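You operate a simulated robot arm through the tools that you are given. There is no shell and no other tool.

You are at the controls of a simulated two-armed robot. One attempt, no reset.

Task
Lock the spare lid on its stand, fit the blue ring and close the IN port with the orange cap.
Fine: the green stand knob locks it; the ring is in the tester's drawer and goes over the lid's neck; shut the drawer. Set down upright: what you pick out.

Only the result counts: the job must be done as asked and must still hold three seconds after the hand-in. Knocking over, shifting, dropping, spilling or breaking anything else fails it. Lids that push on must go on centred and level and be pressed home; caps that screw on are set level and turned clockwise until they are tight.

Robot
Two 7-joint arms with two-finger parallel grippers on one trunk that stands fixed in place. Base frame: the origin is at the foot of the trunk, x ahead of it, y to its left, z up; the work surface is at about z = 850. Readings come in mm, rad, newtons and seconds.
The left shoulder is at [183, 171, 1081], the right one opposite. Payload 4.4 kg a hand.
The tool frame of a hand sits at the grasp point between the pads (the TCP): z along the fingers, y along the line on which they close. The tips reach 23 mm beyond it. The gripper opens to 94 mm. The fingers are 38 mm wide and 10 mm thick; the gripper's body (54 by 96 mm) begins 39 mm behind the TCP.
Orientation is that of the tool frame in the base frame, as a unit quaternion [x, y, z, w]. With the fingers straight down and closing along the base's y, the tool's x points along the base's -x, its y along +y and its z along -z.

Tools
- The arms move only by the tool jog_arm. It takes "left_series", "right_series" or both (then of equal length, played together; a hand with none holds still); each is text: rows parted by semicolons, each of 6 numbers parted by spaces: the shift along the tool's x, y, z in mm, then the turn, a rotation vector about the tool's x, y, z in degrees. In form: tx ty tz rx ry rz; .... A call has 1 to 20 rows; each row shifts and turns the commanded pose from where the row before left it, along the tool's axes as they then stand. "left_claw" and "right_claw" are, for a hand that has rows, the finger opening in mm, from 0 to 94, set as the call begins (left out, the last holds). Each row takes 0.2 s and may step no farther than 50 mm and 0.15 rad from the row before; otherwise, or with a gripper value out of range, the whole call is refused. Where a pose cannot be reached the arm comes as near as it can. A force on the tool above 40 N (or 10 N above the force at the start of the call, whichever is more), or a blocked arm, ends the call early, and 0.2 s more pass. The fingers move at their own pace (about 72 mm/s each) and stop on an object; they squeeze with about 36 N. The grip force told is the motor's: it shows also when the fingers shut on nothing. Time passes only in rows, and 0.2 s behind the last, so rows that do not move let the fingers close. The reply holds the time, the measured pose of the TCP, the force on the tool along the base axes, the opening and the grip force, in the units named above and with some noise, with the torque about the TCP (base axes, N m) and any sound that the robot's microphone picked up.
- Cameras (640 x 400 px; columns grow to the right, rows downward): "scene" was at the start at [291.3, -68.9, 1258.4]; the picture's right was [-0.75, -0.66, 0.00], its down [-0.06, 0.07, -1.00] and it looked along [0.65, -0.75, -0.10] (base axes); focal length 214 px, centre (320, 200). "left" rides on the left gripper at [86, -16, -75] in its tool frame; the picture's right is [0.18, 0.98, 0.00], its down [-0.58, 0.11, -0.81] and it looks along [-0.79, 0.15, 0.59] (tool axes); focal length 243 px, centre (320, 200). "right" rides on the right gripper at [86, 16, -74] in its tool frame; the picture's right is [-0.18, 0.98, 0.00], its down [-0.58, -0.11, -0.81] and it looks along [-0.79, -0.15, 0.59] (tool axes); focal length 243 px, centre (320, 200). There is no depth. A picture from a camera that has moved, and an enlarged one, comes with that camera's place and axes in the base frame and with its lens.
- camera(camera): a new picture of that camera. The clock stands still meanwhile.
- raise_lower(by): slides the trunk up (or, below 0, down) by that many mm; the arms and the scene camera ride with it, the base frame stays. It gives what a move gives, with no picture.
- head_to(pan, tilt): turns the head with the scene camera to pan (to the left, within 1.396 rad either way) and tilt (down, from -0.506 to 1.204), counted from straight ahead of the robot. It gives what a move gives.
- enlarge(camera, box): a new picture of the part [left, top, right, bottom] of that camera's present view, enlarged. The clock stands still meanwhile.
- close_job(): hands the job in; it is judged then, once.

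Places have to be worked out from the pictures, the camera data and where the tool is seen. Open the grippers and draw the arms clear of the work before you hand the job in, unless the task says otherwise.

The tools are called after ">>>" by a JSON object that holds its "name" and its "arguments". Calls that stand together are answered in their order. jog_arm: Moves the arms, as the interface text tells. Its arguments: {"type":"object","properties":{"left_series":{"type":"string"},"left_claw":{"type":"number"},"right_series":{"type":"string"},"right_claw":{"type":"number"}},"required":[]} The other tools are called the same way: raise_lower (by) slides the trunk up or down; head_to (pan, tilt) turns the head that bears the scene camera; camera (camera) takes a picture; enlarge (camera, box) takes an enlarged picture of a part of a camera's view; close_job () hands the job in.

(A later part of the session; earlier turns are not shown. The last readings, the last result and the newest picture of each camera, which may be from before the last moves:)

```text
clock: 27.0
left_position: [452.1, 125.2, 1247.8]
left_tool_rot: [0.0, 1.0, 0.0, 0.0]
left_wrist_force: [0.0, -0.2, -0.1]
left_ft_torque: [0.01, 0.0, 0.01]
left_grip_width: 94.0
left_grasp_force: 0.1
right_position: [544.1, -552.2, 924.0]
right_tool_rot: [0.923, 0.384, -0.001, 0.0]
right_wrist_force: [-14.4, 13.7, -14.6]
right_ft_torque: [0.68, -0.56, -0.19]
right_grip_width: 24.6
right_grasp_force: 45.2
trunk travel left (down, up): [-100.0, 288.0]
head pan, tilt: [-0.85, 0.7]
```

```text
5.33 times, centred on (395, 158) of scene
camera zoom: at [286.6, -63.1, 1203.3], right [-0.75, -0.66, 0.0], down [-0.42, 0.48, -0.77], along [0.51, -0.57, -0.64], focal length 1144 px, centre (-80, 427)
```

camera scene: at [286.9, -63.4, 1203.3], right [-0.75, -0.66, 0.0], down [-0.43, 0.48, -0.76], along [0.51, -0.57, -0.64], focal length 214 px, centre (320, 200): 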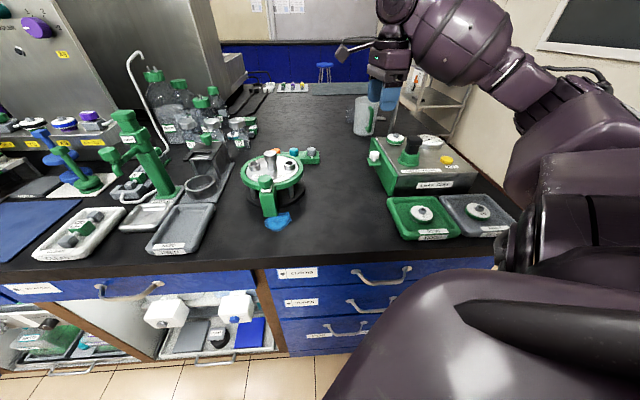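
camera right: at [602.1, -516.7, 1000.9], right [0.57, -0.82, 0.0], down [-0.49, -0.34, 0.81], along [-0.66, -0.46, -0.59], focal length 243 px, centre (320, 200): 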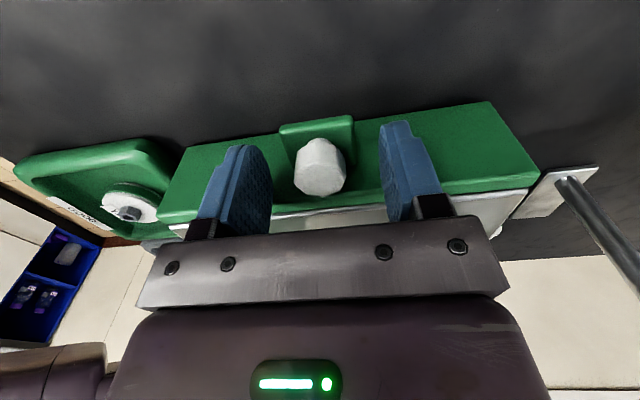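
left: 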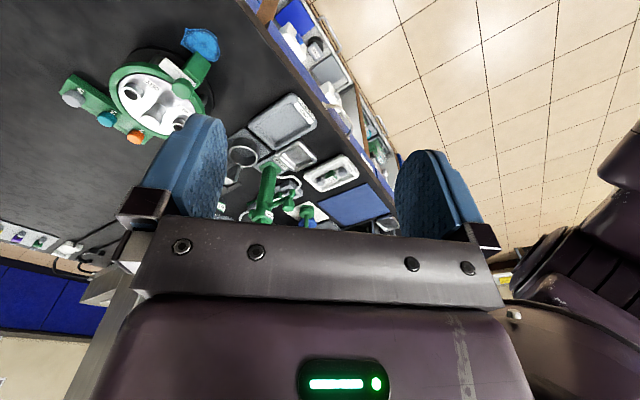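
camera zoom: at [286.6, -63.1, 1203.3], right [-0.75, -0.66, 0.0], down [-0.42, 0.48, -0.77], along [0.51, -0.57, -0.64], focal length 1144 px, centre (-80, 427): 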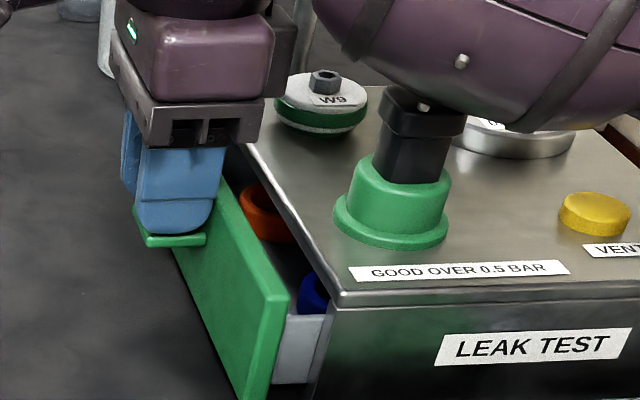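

The drawer is opening, showing an orange and a blue ring inside. I check the arm posture near the tester's handle before continuing.

>>> {"name": "camera", "arguments": {"camera": "scene"}}

>>> {"name": "camera", "arguments": {"camera": "right"}}

>>> {"name": "camera", "arguments": {"camera": "left"}}

```text
taken
camera scene: at [286.6, -63.1, 1203.3], right [-0.75, -0.66, 0.0], down [-0.42, 0.48, -0.77], along [0.51, -0.57, -0.64], focal length 214 px, centre (320, 200)
```

scene: 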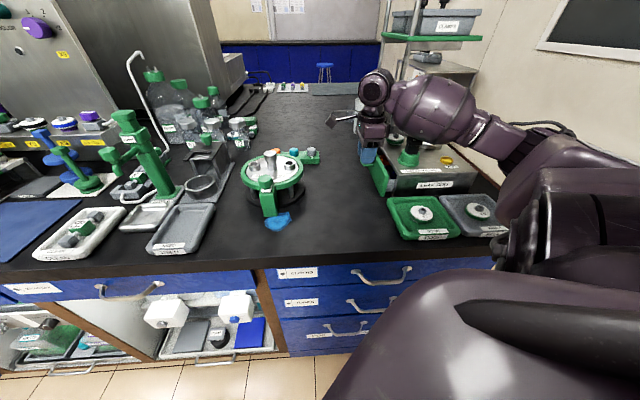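

```text
taken
camera right: at [616.2, -501.7, 998.6], right [0.57, -0.82, 0.0], down [-0.49, -0.34, 0.81], along [-0.66, -0.46, -0.59], focal length 243 px, centre (320, 200)
```

right: 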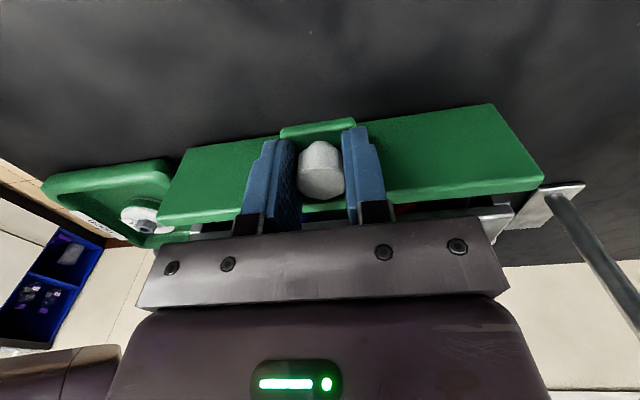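

```text
taken
camera left: at [365.6, 110.7, 1323.0], right [-0.18, 0.98, 0.0], down [0.58, 0.11, 0.81], along [0.79, 0.15, -0.59], focal length 243 px, centre (320, 200)
```

left: 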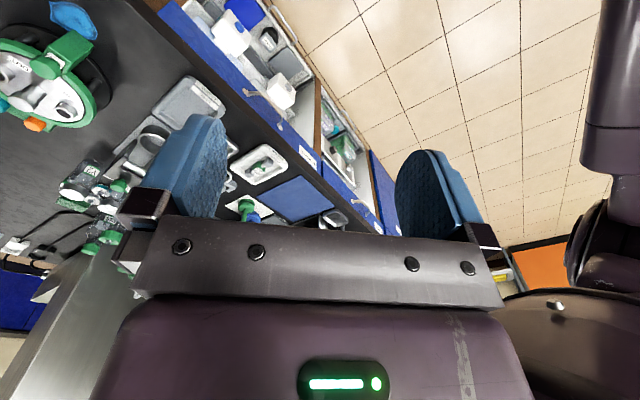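

The forearm passes close over the tester's handle (its underside near z≈990 against the handle's 980). I'll release the peg, lift straight up, and raise the trunk so the arm slopes down from higher.

>>> {"name": "jog_arm", "arguments": {"right_series": "0 0 0 0 0 0; 0 0 0 0 0 0; 0 0 -20 0 0 0; 0 0 -30 0 0 0; 0 0 -30 0 0 0; 0 0 0 0 0 0", "right_claw": 60}}

>>> {"name": "raise_lower", "arguments": {"by": 180}}

>>> {"name": "camera", "arguments": {"camera": "scene"}}

>>> {"name": "camera", "arguments": {"camera": "right"}}

```text
clock: 28.4
left_position: [452.2, 125.2, 1248.2]
left_tool_rot: [-0.001, 1.0, 0.0, 0.0]
left_wrist_force: [-0.3, 0.1, -0.3]
left_ft_torque: [0.01, -0.05, 0.02]
left_grip_width: 94.1
left_grasp_force: 0.1
right_position: [547.2, -553.7, 1001.7]
right_tool_rot: [0.923, 0.384, 0.0, 0.0]
right_wrist_force: [-0.3, 0.1, 0.0]
right_ft_torque: [0.01, 0.0, 0.01]
right_grip_width: 59.8
right_grasp_force: 0.0
trunk travel left (down, up): [-100.0, 288.0]
head pan, tilt: [-0.85, 0.7]
```

```text
clock: 30.4
left_position: [454.6, 128.2, 1429.0]
left_tool_rot: [0.0, 1.0, 0.0, -0.001]
left_wrist_force: [1.0, 0.0, -0.5]
left_ft_torque: [0.01, 0.02, -0.03]
left_grip_width: 93.8
left_grasp_force: 0.0
right_position: [544.9, -553.0, 1183.1]
right_tool_rot: [0.923, 0.384, -0.001, 0.0]
right_wrist_force: [0.3, 0.4, -0.6]
right_ft_torque: [-0.01, 0.01, -0.01]
right_grip_width: 60.2
right_grasp_force: 0.0
trunk travel left (down, up): [-280.0, 108.0]
head pan, tilt: [-0.85, 0.7]
```

```text
taken
camera scene: at [132.0, -63.5, 1406.7], right [-0.75, -0.66, 0.0], down [-0.43, 0.48, -0.76], along [0.5, -0.57, -0.64], focal length 214 px, centre (320, 200)
```

scene: 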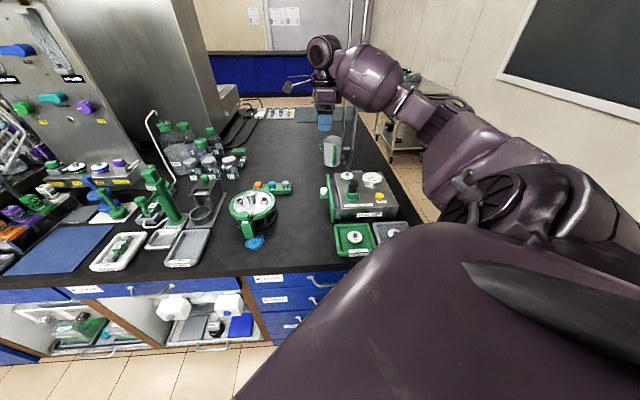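

```text
taken
camera right: at [617.3, -502.4, 1257.5], right [0.57, -0.82, 0.0], down [-0.48, -0.34, 0.81], along [-0.66, -0.46, -0.59], focal length 243 px, centre (320, 200)
```

right: 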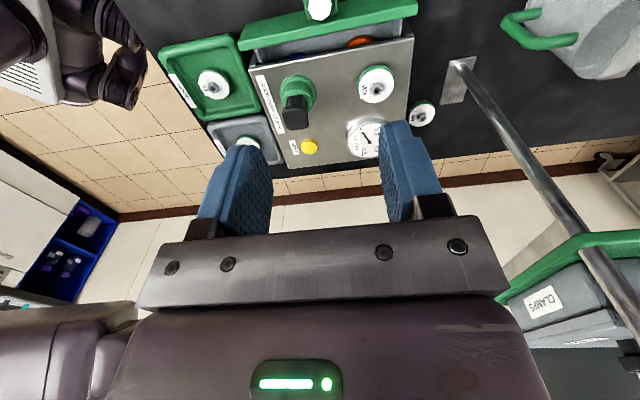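

The trunk is up 180 mm. I descend to 1000 and check arm posture again.

>>> {"name": "jog_arm", "arguments": {"right_series": "0 0 45 0 0 0; 0 0 45 0 0 0; 0 0 45 0 0 0; 0 0 45 0 0 0; 0 0 30 0 0 0; 0 0 20 0 0 0; 0 0 0 0 0 0"}}

>>> {"name": "enlarge", "arguments": {"camera": "scene", "box": [280, 100, 440, 220]}}

>>> {"name": "camera", "arguments": {"camera": "right"}}

```text
clock: 32.0
left_position: [453.6, 126.5, 1429.8]
left_tool_rot: [0.0, 1.0, 0.0, 0.001]
left_wrist_force: [-0.1, -0.1, 0.0]
left_ft_torque: [0.02, 0.02, 0.0]
left_grip_width: 94.2
left_grasp_force: 0.1
right_position: [542.1, -552.2, 954.3]
right_tool_rot: [0.923, 0.384, 0.0, 0.0]
right_wrist_force: [-0.7, -0.1, -0.4]
right_ft_torque: [-0.01, -0.02, 0.0]
right_grip_width: 60.1
right_grasp_force: 0.1
trunk travel left (down, up): [-280.0, 108.0]
head pan, tilt: [-0.85, 0.7]
```

```text
3.33 times, centred on (360, 160) of scene
camera zoom: at [131.1, -63.3, 1407.0], right [-0.75, -0.66, 0.0], down [-0.43, 0.48, -0.77], along [0.51, -0.57, -0.64], focal length 715 px, centre (187, 333)
```

zoom: 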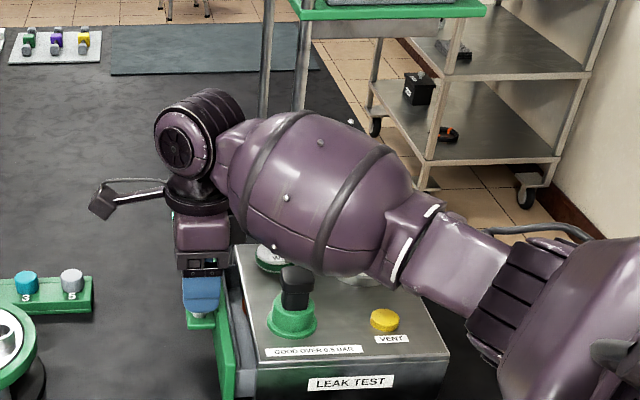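

```text
taken
camera right: at [614.2, -502.5, 1029.9], right [0.57, -0.82, 0.0], down [-0.49, -0.34, 0.81], along [-0.66, -0.46, -0.59], focal length 243 px, centre (320, 200)
```

right: 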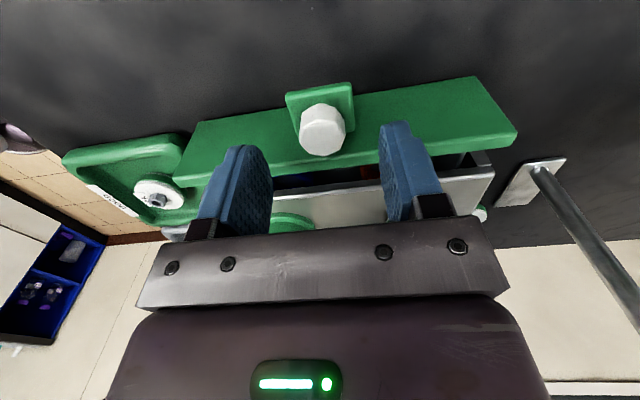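

The forearm now clears the handle. Peg head is at about (543,-553.5); I lower onto it and grip again.

>>> {"name": "jog_arm", "arguments": {"right_series": "2.5 1 15 0 0 0; 0 0 15 0 0 0; 0 0 0 0 0 0", "right_claw": 60}}

>>> {"name": "jog_arm", "arguments": {"right_series": "0 0 0 0 0 0; 0 0 0 0 0 0; 0 0 0 0 0 0; 0 0 0 0 0 0", "right_claw": 15}}

>>> {"name": "enlarge", "arguments": {"camera": "scene", "box": [280, 100, 440, 220]}}

```text
clock: 32.8
left_position: [453.4, 126.9, 1430.0]
left_tool_rot: [0.001, 1.0, 0.0, 0.0]
left_wrist_force: [0.6, -0.4, 0.0]
left_ft_torque: [0.0, 0.01, -0.01]
left_grip_width: 93.8
left_grasp_force: 0.0
right_position: [546.8, -551.9, 925.3]
right_tool_rot: [0.923, 0.385, 0.0, 0.0]
right_wrist_force: [0.1, 0.0, -0.5]
right_ft_torque: [0.0, 0.02, 0.0]
right_grip_width: 60.0
right_grasp_force: 0.1
trunk travel left (down, up): [-280.0, 108.0]
head pan, tilt: [-0.85, 0.7]
```

```text
clock: 33.8
left_position: [453.0, 127.8, 1430.3]
left_tool_rot: [0.0, 1.0, 0.0, 0.0]
left_wrist_force: [-0.2, -0.2, 0.3]
left_ft_torque: [0.02, 0.0, -0.02]
left_grip_width: 94.1
left_grasp_force: 0.1
right_position: [545.8, -550.0, 924.5]
right_tool_rot: [0.923, 0.385, 0.0, -0.001]
right_wrist_force: [-9.0, 9.8, -2.6]
right_ft_torque: [0.24, 0.03, -0.26]
right_grip_width: 24.7
right_grasp_force: 45.6
trunk travel left (down, up): [-280.0, 108.0]
head pan, tilt: [-0.85, 0.7]
```

```text
3.33 times, centred on (360, 160) of scene
camera zoom: at [130.6, -62.6, 1407.0], right [-0.75, -0.66, 0.0], down [-0.42, 0.48, -0.77], along [0.51, -0.57, -0.64], focal length 715 px, centre (187, 333)
```

zoom: 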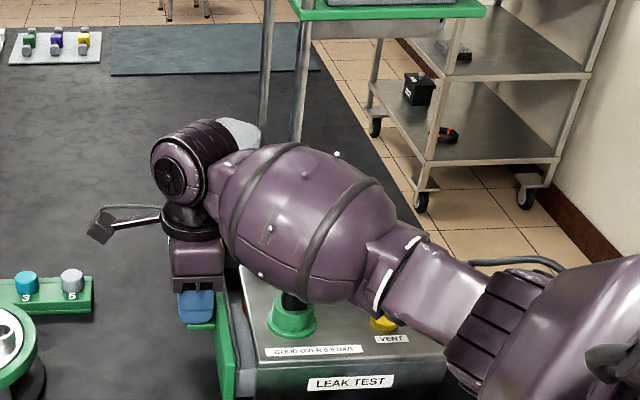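

Gripped. I centre sideways 1.3 mm against the side load and pull 25 mm further.

>>> {"name": "jog_arm", "arguments": {"right_series": "0 -1.3 0 0 0 0; 5 0 0 0 0 0; 5 0 0 0 0 0; 5 0 0 0 0 0; 5 0 0 0 0 0; 5 0 0 0 0 0; 0 0 0 0 0 0"}}

>>> {"name": "enlarge", "arguments": {"camera": "scene", "box": [280, 100, 440, 220]}}

```text
clock: 35.4
left_position: [452.5, 127.8, 1429.1]
left_tool_rot: [0.0, 1.0, -0.001, 0.0]
left_wrist_force: [0.1, -0.3, 0.1]
left_ft_torque: [0.01, 0.03, 0.02]
left_grip_width: 94.0
left_grasp_force: 0.1
right_position: [563.4, -532.0, 924.8]
right_tool_rot: [0.923, 0.385, 0.0, 0.001]
right_wrist_force: [-7.2, 6.4, 1.1]
right_ft_torque: [-0.4, 0.78, -0.04]
right_grip_width: 24.4
right_grasp_force: 44.8
trunk travel left (down, up): [-280.0, 108.0]
head pan, tilt: [-0.85, 0.7]
```

```text
3.33 times, centred on (360, 160) of scene
camera zoom: at [130.6, -62.6, 1407.1], right [-0.75, -0.66, 0.0], down [-0.42, 0.48, -0.77], along [0.51, -0.57, -0.64], focal length 715 px, centre (187, 333)
```

zoom: 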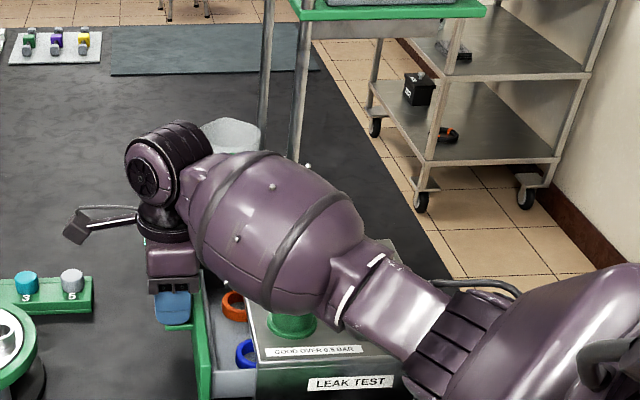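

The drawer slides well; both rings come into view. I pull 35 mm more, with a small sideways relief.

>>> {"name": "jog_arm", "arguments": {"right_series": "5 -0.7 0 0 0 0; 5 0 0 0 0 0; 5 0 0 0 0 0; 5 0 0 0 0 0; 5 0 0 0 0 0; 5 0 0 0 0 0; 5 0 0 0 0 0; 0 0 0 0 0 0"}}

>>> {"name": "enlarge", "arguments": {"camera": "scene", "box": [280, 100, 440, 220]}}

```text
clock: 37.2
left_position: [453.9, 126.9, 1430.7]
left_tool_rot: [0.0, 1.0, 0.0, 0.0]
left_wrist_force: [-0.3, -0.2, -0.3]
left_ft_torque: [0.0, -0.01, -0.03]
left_grip_width: 93.9
left_grasp_force: 0.0
right_position: [587.7, -508.1, 923.9]
right_tool_rot: [0.923, 0.384, 0.001, 0.001]
right_wrist_force: [5.6, -5.9, 10.7]
right_ft_torque: [-0.62, 0.77, -0.1]
right_grip_width: 24.6
right_grasp_force: 45.2
trunk travel left (down, up): [-280.0, 108.0]
head pan, tilt: [-0.85, 0.7]
```

```text
3.33 times, centred on (360, 160) of scene
camera zoom: at [131.0, -63.1, 1407.1], right [-0.75, -0.66, 0.0], down [-0.43, 0.48, -0.77], along [0.51, -0.57, -0.64], focal length 715 px, centre (187, 333)
```

zoom: 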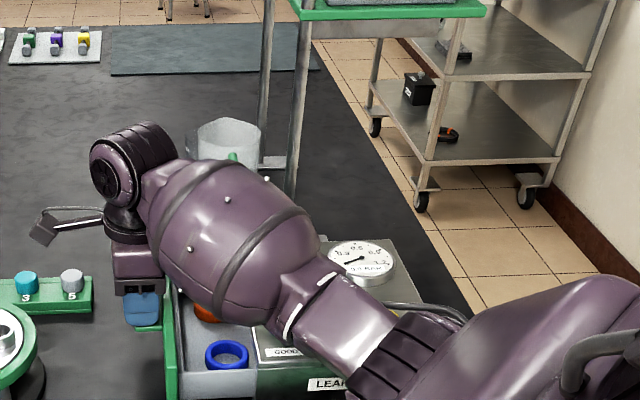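

The drawer is about 77 mm out and the blue ring is fully exposed. I pull 12 mm more, watching the force.

>>> {"name": "jog_arm", "arguments": {"right_series": "4 0.6 0 0 0 0; 4 0 -0.5 0 0 0; 4 0 0 0 0 0; 0 0 0 0 0 0"}}

```text
clock: 38.2
left_position: [452.7, 127.8, 1430.1]
left_tool_rot: [0.0, 1.0, 0.0, 0.0]
left_wrist_force: [0.2, 0.4, 0.6]
left_ft_torque: [0.0, 0.03, -0.02]
left_grip_width: 93.7
left_grasp_force: 0.1
right_position: [597.0, -499.5, 925.2]
right_tool_rot: [0.923, 0.385, 0.001, 0.0]
right_wrist_force: [5.5, -5.6, 12.8]
right_ft_torque: [0.32, -0.04, -0.22]
right_grip_width: 24.2
right_grasp_force: 44.6
trunk travel left (down, up): [-280.0, 108.0]
head pan, tilt: [-0.85, 0.7]
```

No stop yet; about 89 mm open is enough. I release and rise to view into the drawer.

>>> {"name": "jog_arm", "arguments": {"right_series": "0 0 0 0 0 0; 0 0 0 0 0 0; 0 0 -20 0 0 0; 0 0 -40 0 0 0; 0 0 -40 0 0 0; 0 0 -40 0 0 0; 0 0 0 0 0 0", "right_claw": 60}}

>>> {"name": "camera", "arguments": {"camera": "right"}}

>>> {"name": "enlarge", "arguments": {"camera": "scene", "box": [280, 120, 440, 240]}}

```text
clock: 39.8
left_position: [454.4, 127.0, 1427.7]
left_tool_rot: [0.001, 1.0, 0.0, 0.0]
left_wrist_force: [0.4, -0.2, 0.0]
left_ft_torque: [-0.03, 0.04, -0.01]
left_grip_width: 93.9
left_grasp_force: 0.0
right_position: [596.3, -501.5, 1063.7]
right_tool_rot: [0.923, 0.384, 0.0, -0.001]
right_wrist_force: [-0.1, -0.2, 0.1]
right_ft_torque: [0.01, -0.02, 0.0]
right_grip_width: 59.7
right_grasp_force: 0.0
trunk travel left (down, up): [-280.0, 108.0]
head pan, tilt: [-0.85, 0.7]
```

```text
taken
camera right: at [668.0, -450.0, 1139.6], right [0.57, -0.82, 0.0], down [-0.49, -0.34, 0.81], along [-0.66, -0.46, -0.59], focal length 243 px, centre (320, 200)
```

right: 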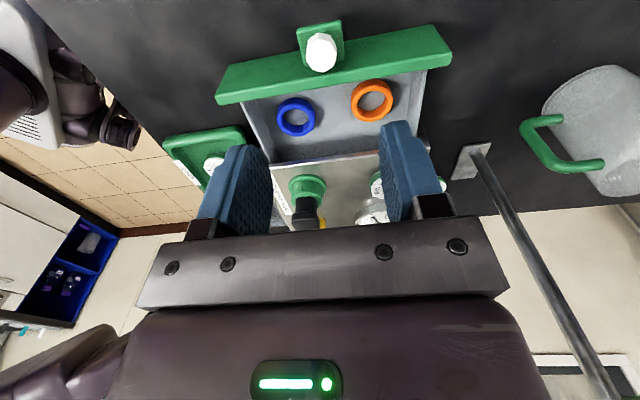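

```text
3.33 times, centred on (360, 180) of scene
camera zoom: at [131.5, -64.0, 1406.8], right [-0.75, -0.66, 0.0], down [-0.43, 0.48, -0.76], along [0.5, -0.57, -0.64], focal length 715 px, centre (187, 267)
```

zoom: 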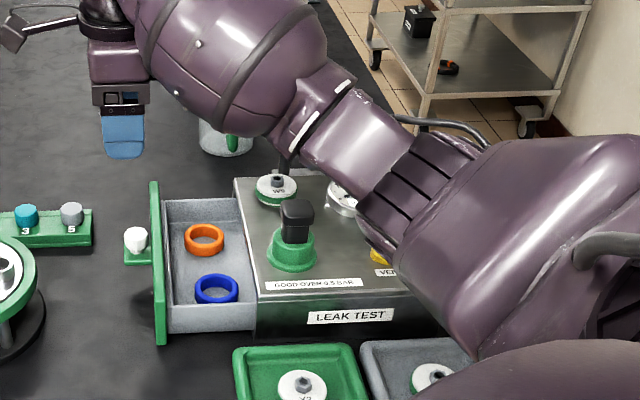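

Both rings lie flat; the blue one is the one wanted. I enlarge it for a precise fix.

>>> {"name": "enlarge", "arguments": {"camera": "right", "box": [210, 10, 460, 170]}}

>>> {"name": "enlarge", "arguments": {"camera": "scene", "box": [310, 160, 370, 215]}}

```text
2.50 times, centred on (335, 90) of right
camera zoom: at [668.0, -450.0, 1139.6], right [0.57, -0.82, 0.0], down [-0.49, -0.34, 0.81], along [-0.66, -0.46, -0.59], focal length 606 px, centre (282, 475)
```

zoom: 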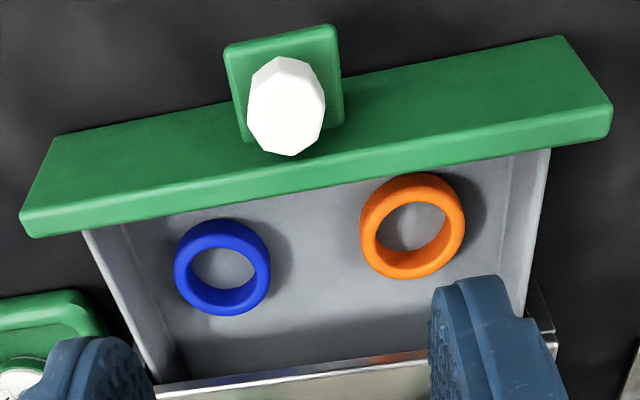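

```text
7.27 times, centred on (340, 188) of scene
camera zoom: at [131.5, -64.0, 1406.8], right [-0.75, -0.66, 0.0], down [-0.43, 0.48, -0.76], along [0.5, -0.57, -0.64], focal length 1560 px, centre (174, 291)
```

zoom: 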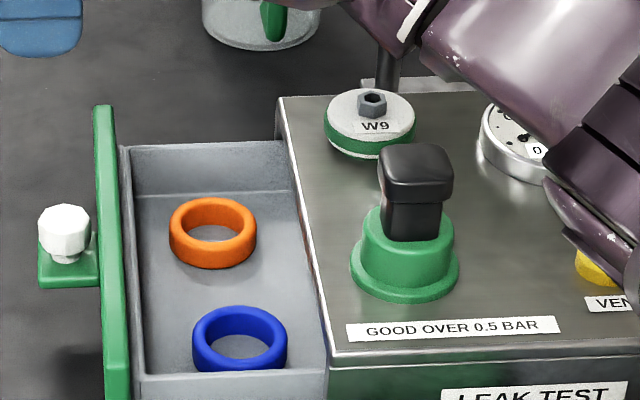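

Blue ring centre ≈ (497,-531), z≈874, outer Ø≈49 mm, hole ≈33 mm. I raise the trunk 100 mm more for arm clearance over the tester, then move over the ring.

>>> {"name": "raise_lower", "arguments": {"by": 100}}

>>> {"name": "jog_arm", "arguments": {"right_series": "-30.3 -16.5 30 0 0 0; -30.3 -16.5 30 0 0 0; -30.3 -16.5 30 0 0 0; 0 0 45 0 0 0; 0 0 45 0 0 0; 0 0 20 0 0 0; 0 0 0 0 0 0", "right_claw": 57}}

>>> {"name": "camera", "arguments": {"camera": "right"}}

>>> {"name": "camera", "arguments": {"camera": "scene"}}

```text
clock: 41.1
left_position: [453.2, 126.9, 1529.7]
left_tool_rot: [0.0, 1.0, 0.0, 0.0]
left_wrist_force: [0.5, -0.3, 0.3]
left_ft_torque: [0.0, 0.02, -0.02]
left_grip_width: 93.8
left_grasp_force: 0.1
right_position: [596.5, -500.2, 1164.8]
right_tool_rot: [0.923, 0.384, 0.0, 0.001]
right_wrist_force: [0.1, -0.4, -0.3]
right_ft_torque: [-0.03, 0.0, 0.03]
right_grip_width: 59.7
right_grasp_force: 0.1
trunk travel left (down, up): [-380.0, 8.0]
head pan, tilt: [-0.85, 0.7]
```

```text
clock: 42.7
left_position: [453.1, 125.0, 1528.2]
left_tool_rot: [0.0, 1.0, 0.0, 0.0]
left_wrist_force: [0.2, 0.1, 1.4]
left_ft_torque: [0.02, -0.01, -0.02]
left_grip_width: 93.8
left_grasp_force: 0.1
right_position: [497.0, -528.0, 964.9]
right_tool_rot: [0.923, 0.385, 0.0, -0.001]
right_wrist_force: [-0.2, -0.1, -0.4]
right_ft_torque: [0.0, -0.03, 0.01]
right_grip_width: 57.0
right_grasp_force: 0.0
trunk travel left (down, up): [-380.0, 8.0]
head pan, tilt: [-0.85, 0.7]
```

```text
taken
camera right: at [568.9, -477.8, 1038.9], right [0.57, -0.82, 0.0], down [-0.49, -0.34, 0.81], along [-0.66, -0.46, -0.59], focal length 243 px, centre (320, 200)
```

right: 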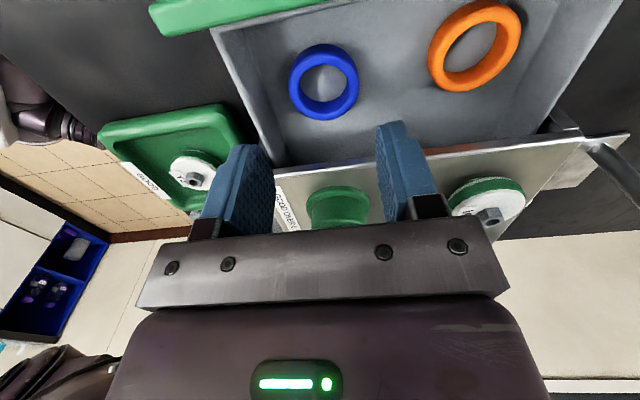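

```text
taken
camera scene: at [114.4, -63.5, 1508.8], right [-0.75, -0.66, 0.0], down [-0.42, 0.48, -0.77], along [0.51, -0.57, -0.64], focal length 214 px, centre (320, 200)
```

scene: 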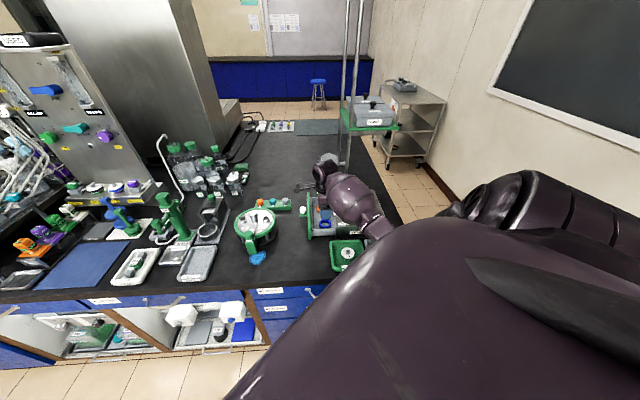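

Ring centre checks at (498.6,-529.7). I adjust 2.3 mm and lower to z≈905, then check.

>>> {"name": "jog_arm", "arguments": {"right_series": "0 2.3 20 0 0 0; 0 0 20 0 0 0; 0 0 20 0 0 0; 0 0 0 0 0 0"}}

>>> {"name": "camera", "arguments": {"camera": "right"}}

>>> {"name": "enlarge", "arguments": {"camera": "scene", "box": [280, 140, 400, 260]}}

```text
clock: 43.7
left_position: [452.0, 127.2, 1529.5]
left_tool_rot: [0.0, 1.0, 0.0, 0.0]
left_wrist_force: [-0.6, -0.1, -0.4]
left_ft_torque: [0.0, 0.01, -0.03]
left_grip_width: 93.9
left_grasp_force: 0.1
right_position: [498.1, -529.8, 905.4]
right_tool_rot: [0.923, 0.384, 0.001, 0.0]
right_wrist_force: [-0.3, 0.1, 0.2]
right_ft_torque: [0.01, 0.02, 0.0]
right_grip_width: 57.1
right_grasp_force: 0.1
trunk travel left (down, up): [-380.0, 8.0]
head pan, tilt: [-0.85, 0.7]
```

```text
taken
camera right: at [570.2, -479.0, 980.7], right [0.57, -0.82, 0.0], down [-0.49, -0.34, 0.81], along [-0.66, -0.46, -0.59], focal length 243 px, centre (320, 200)
```

right: 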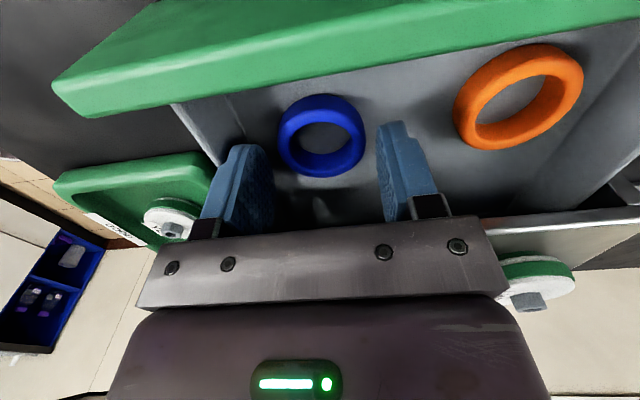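

```text
3.33 times, centred on (340, 200) of scene
camera zoom: at [114.5, -63.4, 1508.8], right [-0.75, -0.66, 0.0], down [-0.43, 0.48, -0.77], along [0.51, -0.57, -0.64], focal length 715 px, centre (253, 200)
```

zoom: 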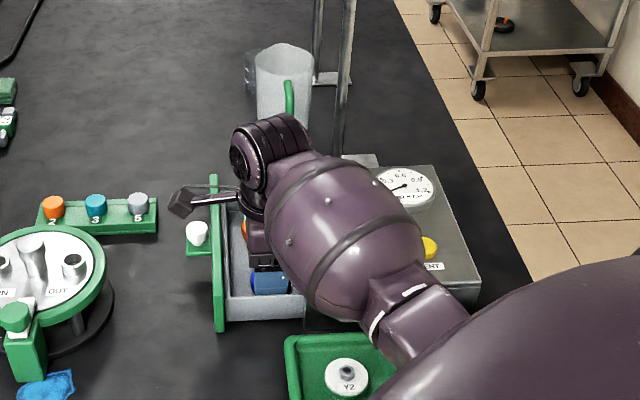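

The ring is centred between the fingers. I lower 12 mm in small steps (tips near 870) and look at force.

>>> {"name": "jog_arm", "arguments": {"right_series": "1 0 5 0 0 0; 0 0 4 0 0 0; 0 0 3 0 0 0; 0 0 0 0 0 0"}}

>>> {"name": "enlarge", "arguments": {"camera": "right", "box": [200, 80, 440, 240]}}

```text
clock: 44.7
left_position: [453.7, 126.9, 1528.8]
left_tool_rot: [0.0, 1.0, 0.0, 0.0]
left_wrist_force: [0.2, 0.4, -0.1]
left_ft_torque: [0.01, 0.01, -0.02]
left_grip_width: 93.9
left_grasp_force: 0.1
right_position: [499.2, -530.8, 892.5]
right_tool_rot: [0.923, 0.384, 0.0, 0.0]
right_wrist_force: [-0.4, 0.0, -0.6]
right_ft_torque: [-0.01, 0.01, 0.02]
right_grip_width: 57.3
right_grasp_force: 0.1
trunk travel left (down, up): [-380.0, 8.0]
head pan, tilt: [-0.85, 0.7]
```

```text
2.50 times, centred on (320, 160) of right
camera zoom: at [571.6, -479.7, 967.8], right [0.57, -0.82, 0.0], down [-0.49, -0.34, 0.81], along [-0.66, -0.46, -0.59], focal length 606 px, centre (320, 300)
```

zoom: 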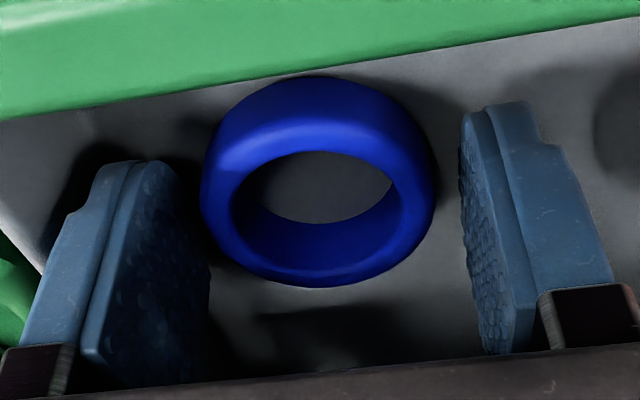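

Ring centred and fingertips clear of the floor. I close.

>>> {"name": "jog_arm", "arguments": {"right_series": "0 0 1 0 0 0; 0 0 0 0 0 0; 0 0 0 0 0 0; 0 0 0 0 0 0", "right_claw": 36}}

>>> {"name": "enlarge", "arguments": {"camera": "right", "box": [200, 80, 440, 240]}}

```text
clock: 45.7
left_position: [454.1, 127.3, 1530.7]
left_tool_rot: [0.001, 1.0, 0.0, 0.0]
left_wrist_force: [-0.3, 0.3, -0.5]
left_ft_torque: [0.01, 0.03, 0.03]
left_grip_width: 94.1
left_grasp_force: 0.1
right_position: [499.3, -528.9, 891.9]
right_tool_rot: [0.923, 0.384, 0.0, -0.001]
right_wrist_force: [1.4, -1.7, 4.1]
right_ft_torque: [-0.06, 0.0, 0.02]
right_grip_width: 47.4
right_grasp_force: 36.4
trunk travel left (down, up): [-380.0, 8.0]
head pan, tilt: [-0.85, 0.7]
```

```text
2.50 times, centred on (320, 160) of right
camera zoom: at [571.6, -479.2, 967.2], right [0.57, -0.82, 0.0], down [-0.49, -0.34, 0.81], along [-0.66, -0.46, -0.59], focal length 606 px, centre (320, 300)
```

zoom: 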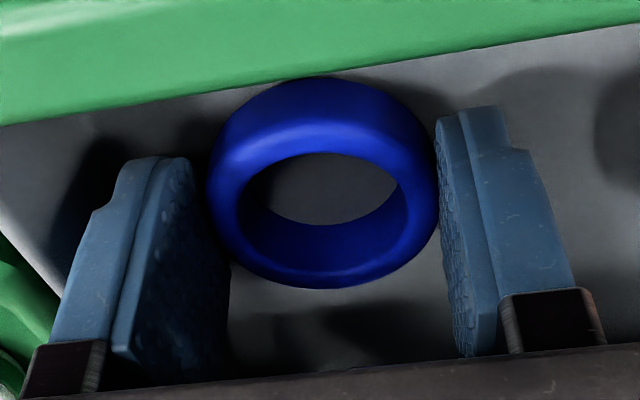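

Ring gripped at 47.4 mm. I lift straight up.

>>> {"name": "jog_arm", "arguments": {"right_series": "0 0 -10 0 0 0; 0 0 -30 0 0 0; 0 0 -40 0 0 0; 0 0 -40 0 0 0; 0 0 -30 0 0 0; 0 0 0 0 0 0"}}

>>> {"name": "camera", "arguments": {"camera": "right"}}

>>> {"name": "enlarge", "arguments": {"camera": "scene", "box": [200, 140, 400, 260]}}

```text
clock: 47.1
left_position: [454.8, 127.3, 1529.5]
left_tool_rot: [0.0, 1.0, -0.001, 0.0]
left_wrist_force: [0.5, -0.3, 0.2]
left_ft_torque: [0.03, -0.01, 0.01]
left_grip_width: 93.9
left_grasp_force: 0.0
right_position: [501.5, -531.2, 1042.0]
right_tool_rot: [0.923, 0.385, 0.0, 0.0]
right_wrist_force: [0.5, -0.4, 0.5]
right_ft_torque: [0.03, 0.02, -0.02]
right_grip_width: 47.2
right_grasp_force: 36.2
trunk travel left (down, up): [-380.0, 8.0]
head pan, tilt: [-0.85, 0.7]
```

```text
taken
camera right: at [573.5, -480.5, 1117.8], right [0.57, -0.82, 0.0], down [-0.49, -0.34, 0.81], along [-0.66, -0.46, -0.59], focal length 243 px, centre (320, 200)
```

right: 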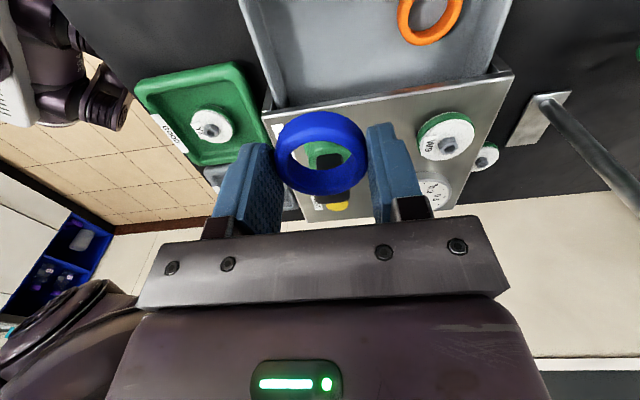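

```text
3.20 times, centred on (300, 200) of scene
camera zoom: at [115.8, -62.2, 1508.7], right [-0.75, -0.66, 0.0], down [-0.43, 0.48, -0.77], along [0.5, -0.57, -0.64], focal length 686 px, centre (384, 200)
```

zoom: 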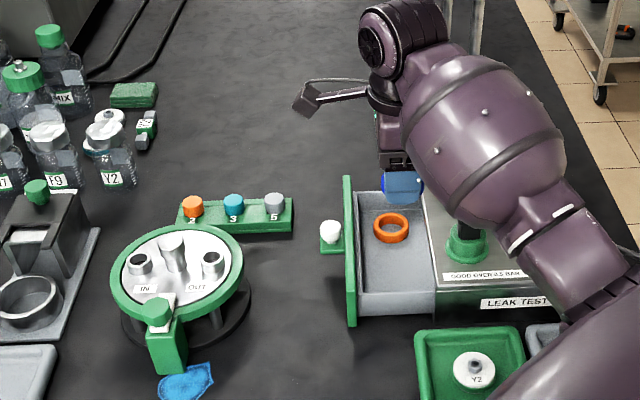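

The blue ring is held, level. I carry it over to above the lid's neck at the same height.

>>> {"name": "jog_arm", "arguments": {"right_series": "44.7 -1.7 0 0 0 0; 44.7 -1.7 0 0 0 0; 44.7 -1.7 0 0 0 0; 44.7 -1.7 0 0 0 0; 44.7 -1.7 0 0 0 0; 44.7 -1.7 0 0 0 0; 0 0 0 0 0 0; 0 0 0 0 0 0"}}

>>> {"name": "camera", "arguments": {"camera": "right"}}

>>> {"name": "enlarge", "arguments": {"camera": "scene", "box": [200, 140, 320, 260]}}

```text
clock: 48.9
left_position: [455.3, 127.7, 1529.2]
left_tool_rot: [0.0, 1.0, -0.001, 0.0]
left_wrist_force: [-0.3, -0.1, -0.1]
left_ft_torque: [0.0, 0.0, 0.01]
left_grip_width: 93.9
left_grasp_force: 0.2
right_position: [682.0, -334.5, 1043.4]
right_tool_rot: [0.923, 0.384, -0.001, 0.0]
right_wrist_force: [-0.5, -0.1, -0.2]
right_ft_torque: [-0.01, 0.02, -0.02]
right_grip_width: 47.3
right_grasp_force: 36.0
trunk travel left (down, up): [-380.0, 8.0]
head pan, tilt: [-0.85, 0.7]
```

```text
taken
camera right: at [754.3, -284.2, 1117.9], right [0.57, -0.82, 0.0], down [-0.49, -0.34, 0.81], along [-0.66, -0.46, -0.59], focal length 243 px, centre (320, 200)
```

right: 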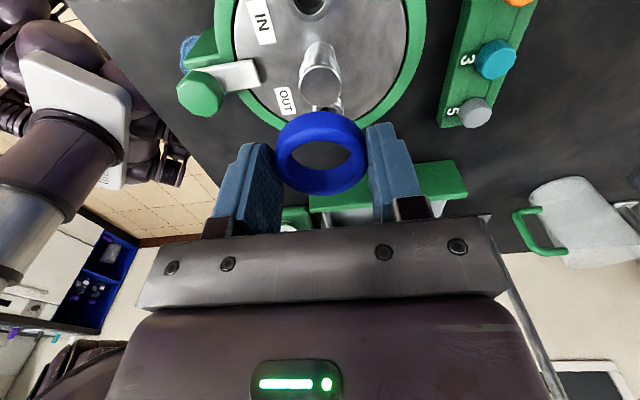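

```text
3.33 times, centred on (260, 200) of scene
camera zoom: at [115.4, -62.5, 1508.7], right [-0.75, -0.66, 0.0], down [-0.43, 0.48, -0.77], along [0.5, -0.57, -0.64], focal length 715 px, centre (520, 200)
```

zoom: 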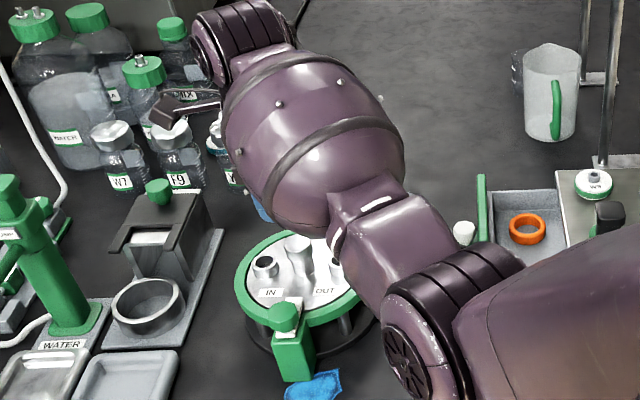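

The scene view is blocked by the forearm, so I use the hand camera: enlarge the ring and neck.

>>> {"name": "enlarge", "arguments": {"camera": "right", "box": [220, 0, 420, 200]}}

```text
2.00 times, centred on (320, 100) of right
camera zoom: at [754.3, -284.2, 1117.9], right [0.57, -0.82, 0.0], down [-0.49, -0.34, 0.81], along [-0.66, -0.46, -0.59], focal length 485 px, centre (320, 400)
```

zoom: 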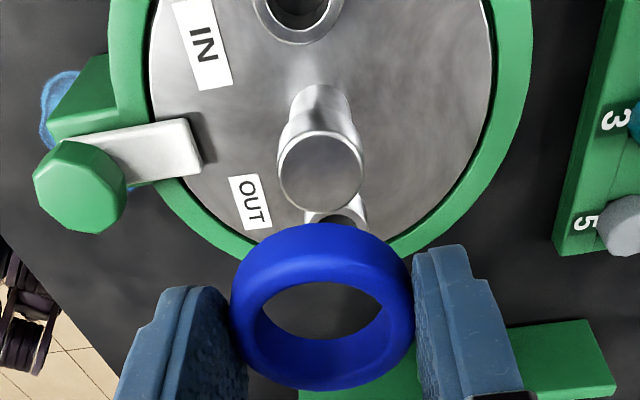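

Neck top is at about (682.4,-334.7), but the ring's offset along tool x is uncertain by ~2 mm. I'll lower the trunk back in stages so the scene camera sees ring and neck directly.

>>> {"name": "jog_arm", "arguments": {"right_series": "0 0 -40 0 0 0; 0 0 -40 0 0 0; 0 0 -40 0 0 0; 0 0 -30 0 0 0; 0 0 0 0 0 0"}}

>>> {"name": "raise_lower", "arguments": {"by": -140}}

>>> {"name": "jog_arm", "arguments": {"right_series": "0 0 -40 0 0 0; 0 0 -40 0 0 0; 0 0 -40 0 0 0; 0 0 -30 0 0 0; 0 0 0 0 0 0"}}

>>> {"name": "raise_lower", "arguments": {"by": -140}}

>>> {"name": "camera", "arguments": {"camera": "scene"}}

```text
clock: 49.8
left_position: [452.2, 130.8, 1528.6]
left_tool_rot: [0.001, 1.0, -0.002, 0.0]
left_wrist_force: [0.0, 0.9, 0.4]
left_ft_torque: [-0.03, -0.01, 0.01]
left_grip_width: 93.8
left_grasp_force: 0.0
right_position: [704.5, -280.2, 1223.1]
right_tool_rot: [0.874, 0.459, -0.03, 0.156]
right_wrist_force: [-0.3, 0.9, 0.5]
right_ft_torque: [-0.08, 0.0, 0.01]
right_grip_width: 46.9
right_grasp_force: 35.8
trunk travel left (down, up): [-380.0, 8.0]
head pan, tilt: [-0.85, 0.7]
stopped in row 4 (right hand): the arm was blocked; the commanded pose is now the measured one
```

```text
clock: 51.1
left_position: [458.8, 126.2, 1396.4]
left_tool_rot: [0.0, 1.0, 0.0, -0.007]
left_wrist_force: [0.5, 0.1, 0.7]
left_ft_torque: [0.0, 0.01, 0.02]
left_grip_width: 94.0
left_grasp_force: 0.0
right_position: [716.1, -262.1, 1113.8]
right_tool_rot: [0.841, 0.485, -0.05, 0.234]
right_wrist_force: [1.0, 0.2, 0.3]
right_ft_torque: [-0.01, 0.02, 0.02]
right_grip_width: 47.4
right_grasp_force: 36.2
trunk travel left (down, up): [-252.0, 136.0]
head pan, tilt: [-0.85, 0.7]
stopped: the arm was blocked; the commanded pose is now the measured one
```

```text
clock: 51.7
left_position: [455.6, 126.8, 1398.1]
left_tool_rot: [0.0, 1.0, 0.0, -0.004]
left_wrist_force: [-0.2, 0.3, -0.4]
left_ft_torque: [0.03, -0.02, 0.02]
left_grip_width: 94.1
left_grasp_force: 0.1
right_position: [708.1, -181.0, 1214.0]
right_tool_rot: [0.778, 0.512, -0.054, 0.359]
right_wrist_force: [-0.3, -0.7, -0.4]
right_ft_torque: [0.03, 0.01, 0.0]
right_grip_width: 47.2
right_grasp_force: 35.5
trunk travel left (down, up): [-252.0, 136.0]
head pan, tilt: [-0.85, 0.7]
stopped in row 2 (right hand): the arm was blocked; the commanded pose is now the measured one
```

```text
clock: 52.7
left_position: [473.8, 127.1, 1289.8]
left_tool_rot: [0.0, 1.0, 0.0, -0.025]
left_wrist_force: [1.0, -0.1, -0.3]
left_ft_torque: [-0.03, 0.0, -0.01]
left_grip_width: 93.9
left_grasp_force: 0.0
right_position: [714.5, -146.1, 1121.7]
right_tool_rot: [0.737, 0.531, -0.064, 0.413]
right_wrist_force: [0.1, 0.6, -0.8]
right_ft_torque: [-0.03, 0.0, -0.04]
right_grip_width: 47.3
right_grasp_force: 36.0
trunk travel left (down, up): [-161.0, 227.0]
head pan, tilt: [-0.85, 0.7]
stopped: the arm was blocked; the commanded pose is now the measured one
```

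```text
taken
camera scene: at [228.6, -63.1, 1275.0], right [-0.75, -0.66, 0.0], down [-0.43, 0.48, -0.76], along [0.5, -0.57, -0.65], focal length 214 px, centre (320, 200)
```

scene: 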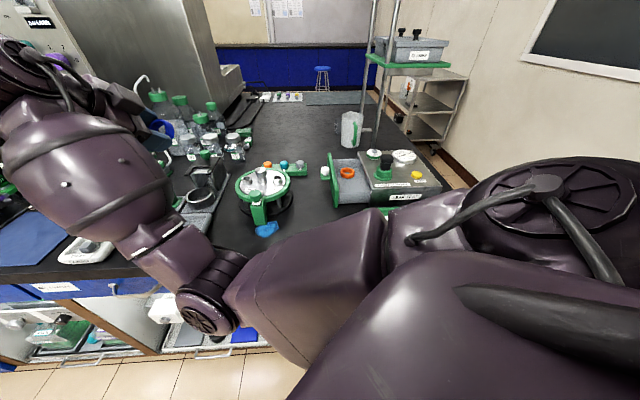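

The arm got blocked (most likely against the left arm) and the right hand drifted and tilted. I stop and look from every camera before moving.

>>> {"name": "camera", "arguments": {"camera": "right"}}

>>> {"name": "camera", "arguments": {"camera": "left"}}

>>> {"name": "enlarge", "arguments": {"camera": "scene", "box": [130, 80, 330, 250]}}

```text
taken
camera right: at [739.7, -33.3, 1132.3], right [0.74, -0.23, 0.63], down [-0.62, 0.13, 0.78], along [-0.26, -0.96, -0.04], focal length 243 px, centre (320, 200)
```

right: 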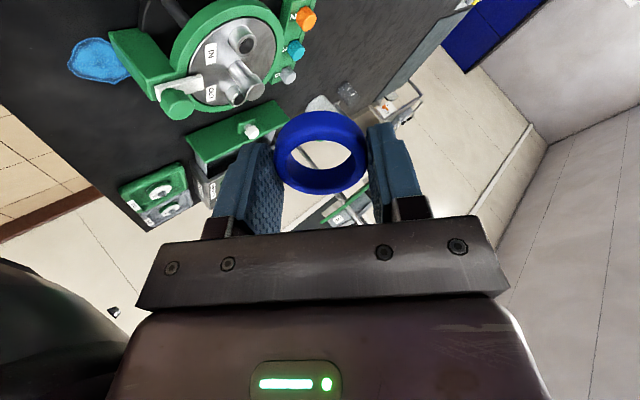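

```text
taken
camera left: at [390.4, 110.7, 1369.1], right [-0.18, 0.98, 0.01], down [0.62, 0.11, 0.78], along [0.76, 0.15, -0.63], focal length 243 px, centre (320, 200)
```

left: 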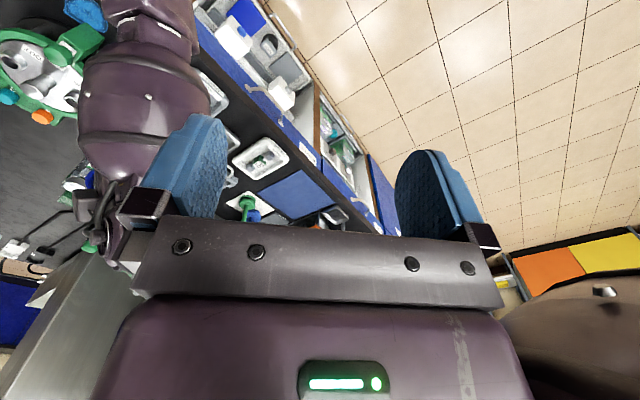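

```text
2.35 times, centred on (230, 165) of scene
camera zoom: at [228.6, -63.1, 1275.0], right [-0.75, -0.66, 0.0], down [-0.43, 0.48, -0.76], along [0.5, -0.57, -0.65], focal length 505 px, centre (532, 282)
```

zoom: 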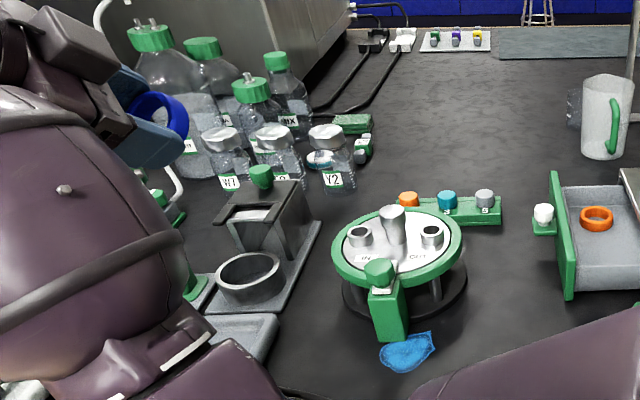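

Nothing on the bench looks disturbed and the ring is still held. First I move the left hand well away to the left and back.

>>> {"name": "jog_arm", "arguments": {"left_series": "3 20 0 0 0 0; 5 35 0 0 0 0; 5 35 0 0 0 0; 5 35 0 0 0 0; 5 35 0 0 0 0; 0 0 0 0 0 0"}}

>>> {"name": "camera", "arguments": {"camera": "left"}}

```text
clock: 54.1
left_position: [446.7, 286.9, 1295.4]
left_tool_rot: [0.0, 1.0, 0.0, -0.021]
left_wrist_force: [0.3, 0.1, 0.0]
left_ft_torque: [0.0, -0.03, 0.02]
left_grip_width: 94.1
left_grasp_force: 0.1
right_position: [711.9, -146.2, 1125.5]
right_tool_rot: [0.737, 0.531, -0.062, 0.414]
right_wrist_force: [0.2, -0.9, 0.1]
right_ft_torque: [0.0, -0.03, 0.01]
right_grip_width: 47.1
right_grasp_force: 36.3
trunk travel left (down, up): [-161.0, 227.0]
head pan, tilt: [-0.85, 0.7]
```

```text
taken
camera left: at [362.9, 270.7, 1373.1], right [-0.18, 0.98, 0.01], down [0.61, 0.11, 0.78], along [0.77, 0.15, -0.62], focal length 243 px, centre (320, 200)
```

left: 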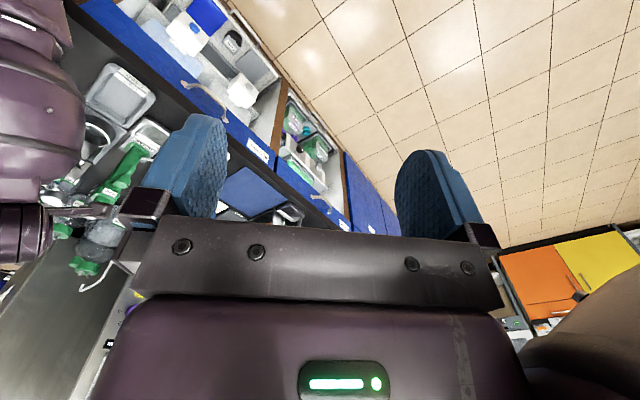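

The left hand is clear. Now I right the right hand by turning the tool about its (0.71,0.70,0) axis, half way first.

>>> {"name": "jog_arm", "arguments": {"right_series": "0 0 0 5.03 4.96 0; 0 0 0 5.03 4.96 0; 0 0 0 5.03 4.96 0; 0 0 0 5.03 4.96 0; 0 0 0 0 0 0"}}

>>> {"name": "camera", "arguments": {"camera": "scene"}}

```text
clock: 54.7
left_position: [445.3, 285.4, 1296.5]
left_tool_rot: [0.0, 1.0, 0.0, -0.019]
left_wrist_force: [-0.1, 0.8, 0.7]
left_ft_torque: [0.02, 0.02, 0.0]
left_grip_width: 94.0
left_grasp_force: 0.0
right_position: [707.4, -120.7, 1175.0]
right_tool_rot: [0.713, 0.539, -0.052, 0.445]
right_wrist_force: [-0.7, 0.5, 0.1]
right_ft_torque: [0.01, 0.03, -0.03]
right_grip_width: 47.2
right_grasp_force: 35.9
trunk travel left (down, up): [-161.0, 227.0]
head pan, tilt: [-0.85, 0.7]
stopped in row 2 (right hand): the arm was blocked; the commanded pose is now the measured one
```

```text
taken
camera scene: at [223.3, -63.7, 1277.8], right [-0.75, -0.66, 0.0], down [-0.42, 0.48, -0.77], along [0.51, -0.57, -0.64], focal length 214 px, centre (320, 200)
```

scene: 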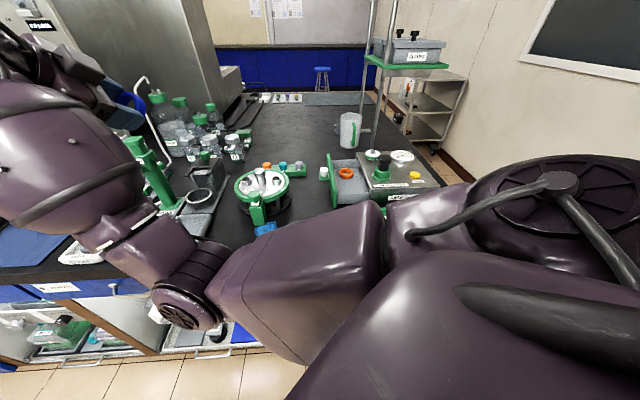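

Blocked again, so probably a wrist joint limit after my long wrist turn rather than the left arm. I unwind by rotating back about the tool axis.

>>> {"name": "jog_arm", "arguments": {"right_series": "0 0 0 0 0 -6; 0 0 0 0 0 -6; 0 0 0 0 0 -6; 0 0 0 0 0 0"}}

>>> {"name": "camera", "arguments": {"camera": "right"}}

>>> {"name": "camera", "arguments": {"camera": "scene"}}

```text
clock: 55.7
left_position: [447.6, 285.8, 1296.0]
left_tool_rot: [0.0, 1.0, 0.0, -0.02]
left_wrist_force: [0.3, 0.6, -1.2]
left_ft_torque: [-0.04, 0.02, 0.02]
left_grip_width: 94.2
left_grasp_force: 0.0
right_position: [708.9, -123.9, 1176.6]
right_tool_rot: [0.618, 0.64, -0.124, 0.439]
right_wrist_force: [-1.2, 1.0, -0.3]
right_ft_torque: [0.0, 0.01, 0.01]
right_grip_width: 47.2
right_grasp_force: 35.8
trunk travel left (down, up): [-161.0, 227.0]
head pan, tilt: [-0.85, 0.7]
```

```text
taken
camera right: at [705.0, -8.1, 1165.5], right [0.86, 0.08, 0.51], down [-0.51, 0.15, 0.84], along [-0.01, -0.99, 0.17], focal length 243 px, centre (320, 200)
```

right: 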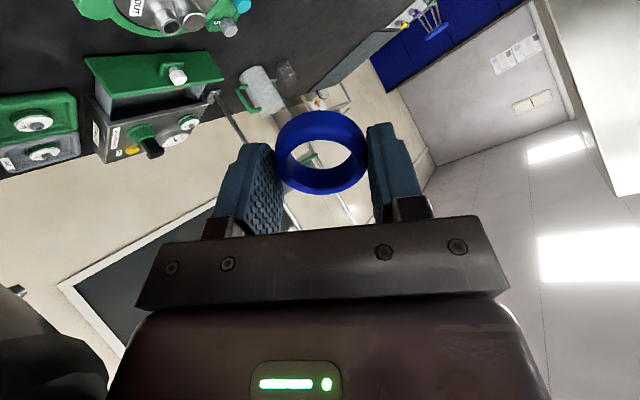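

```text
taken
camera scene: at [224.5, -63.2, 1277.4], right [-0.75, -0.66, 0.0], down [-0.43, 0.48, -0.77], along [0.5, -0.57, -0.64], focal length 214 px, centre (320, 200)
```

scene: 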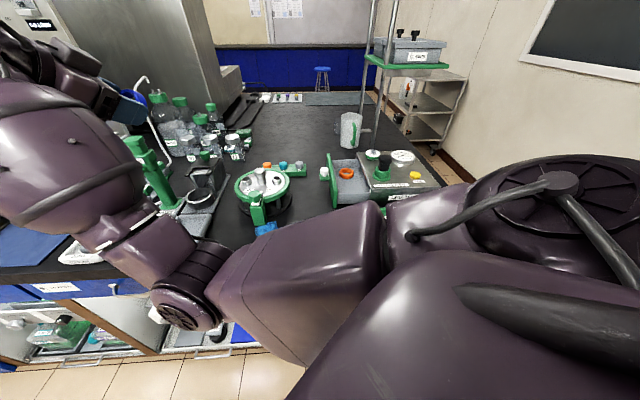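

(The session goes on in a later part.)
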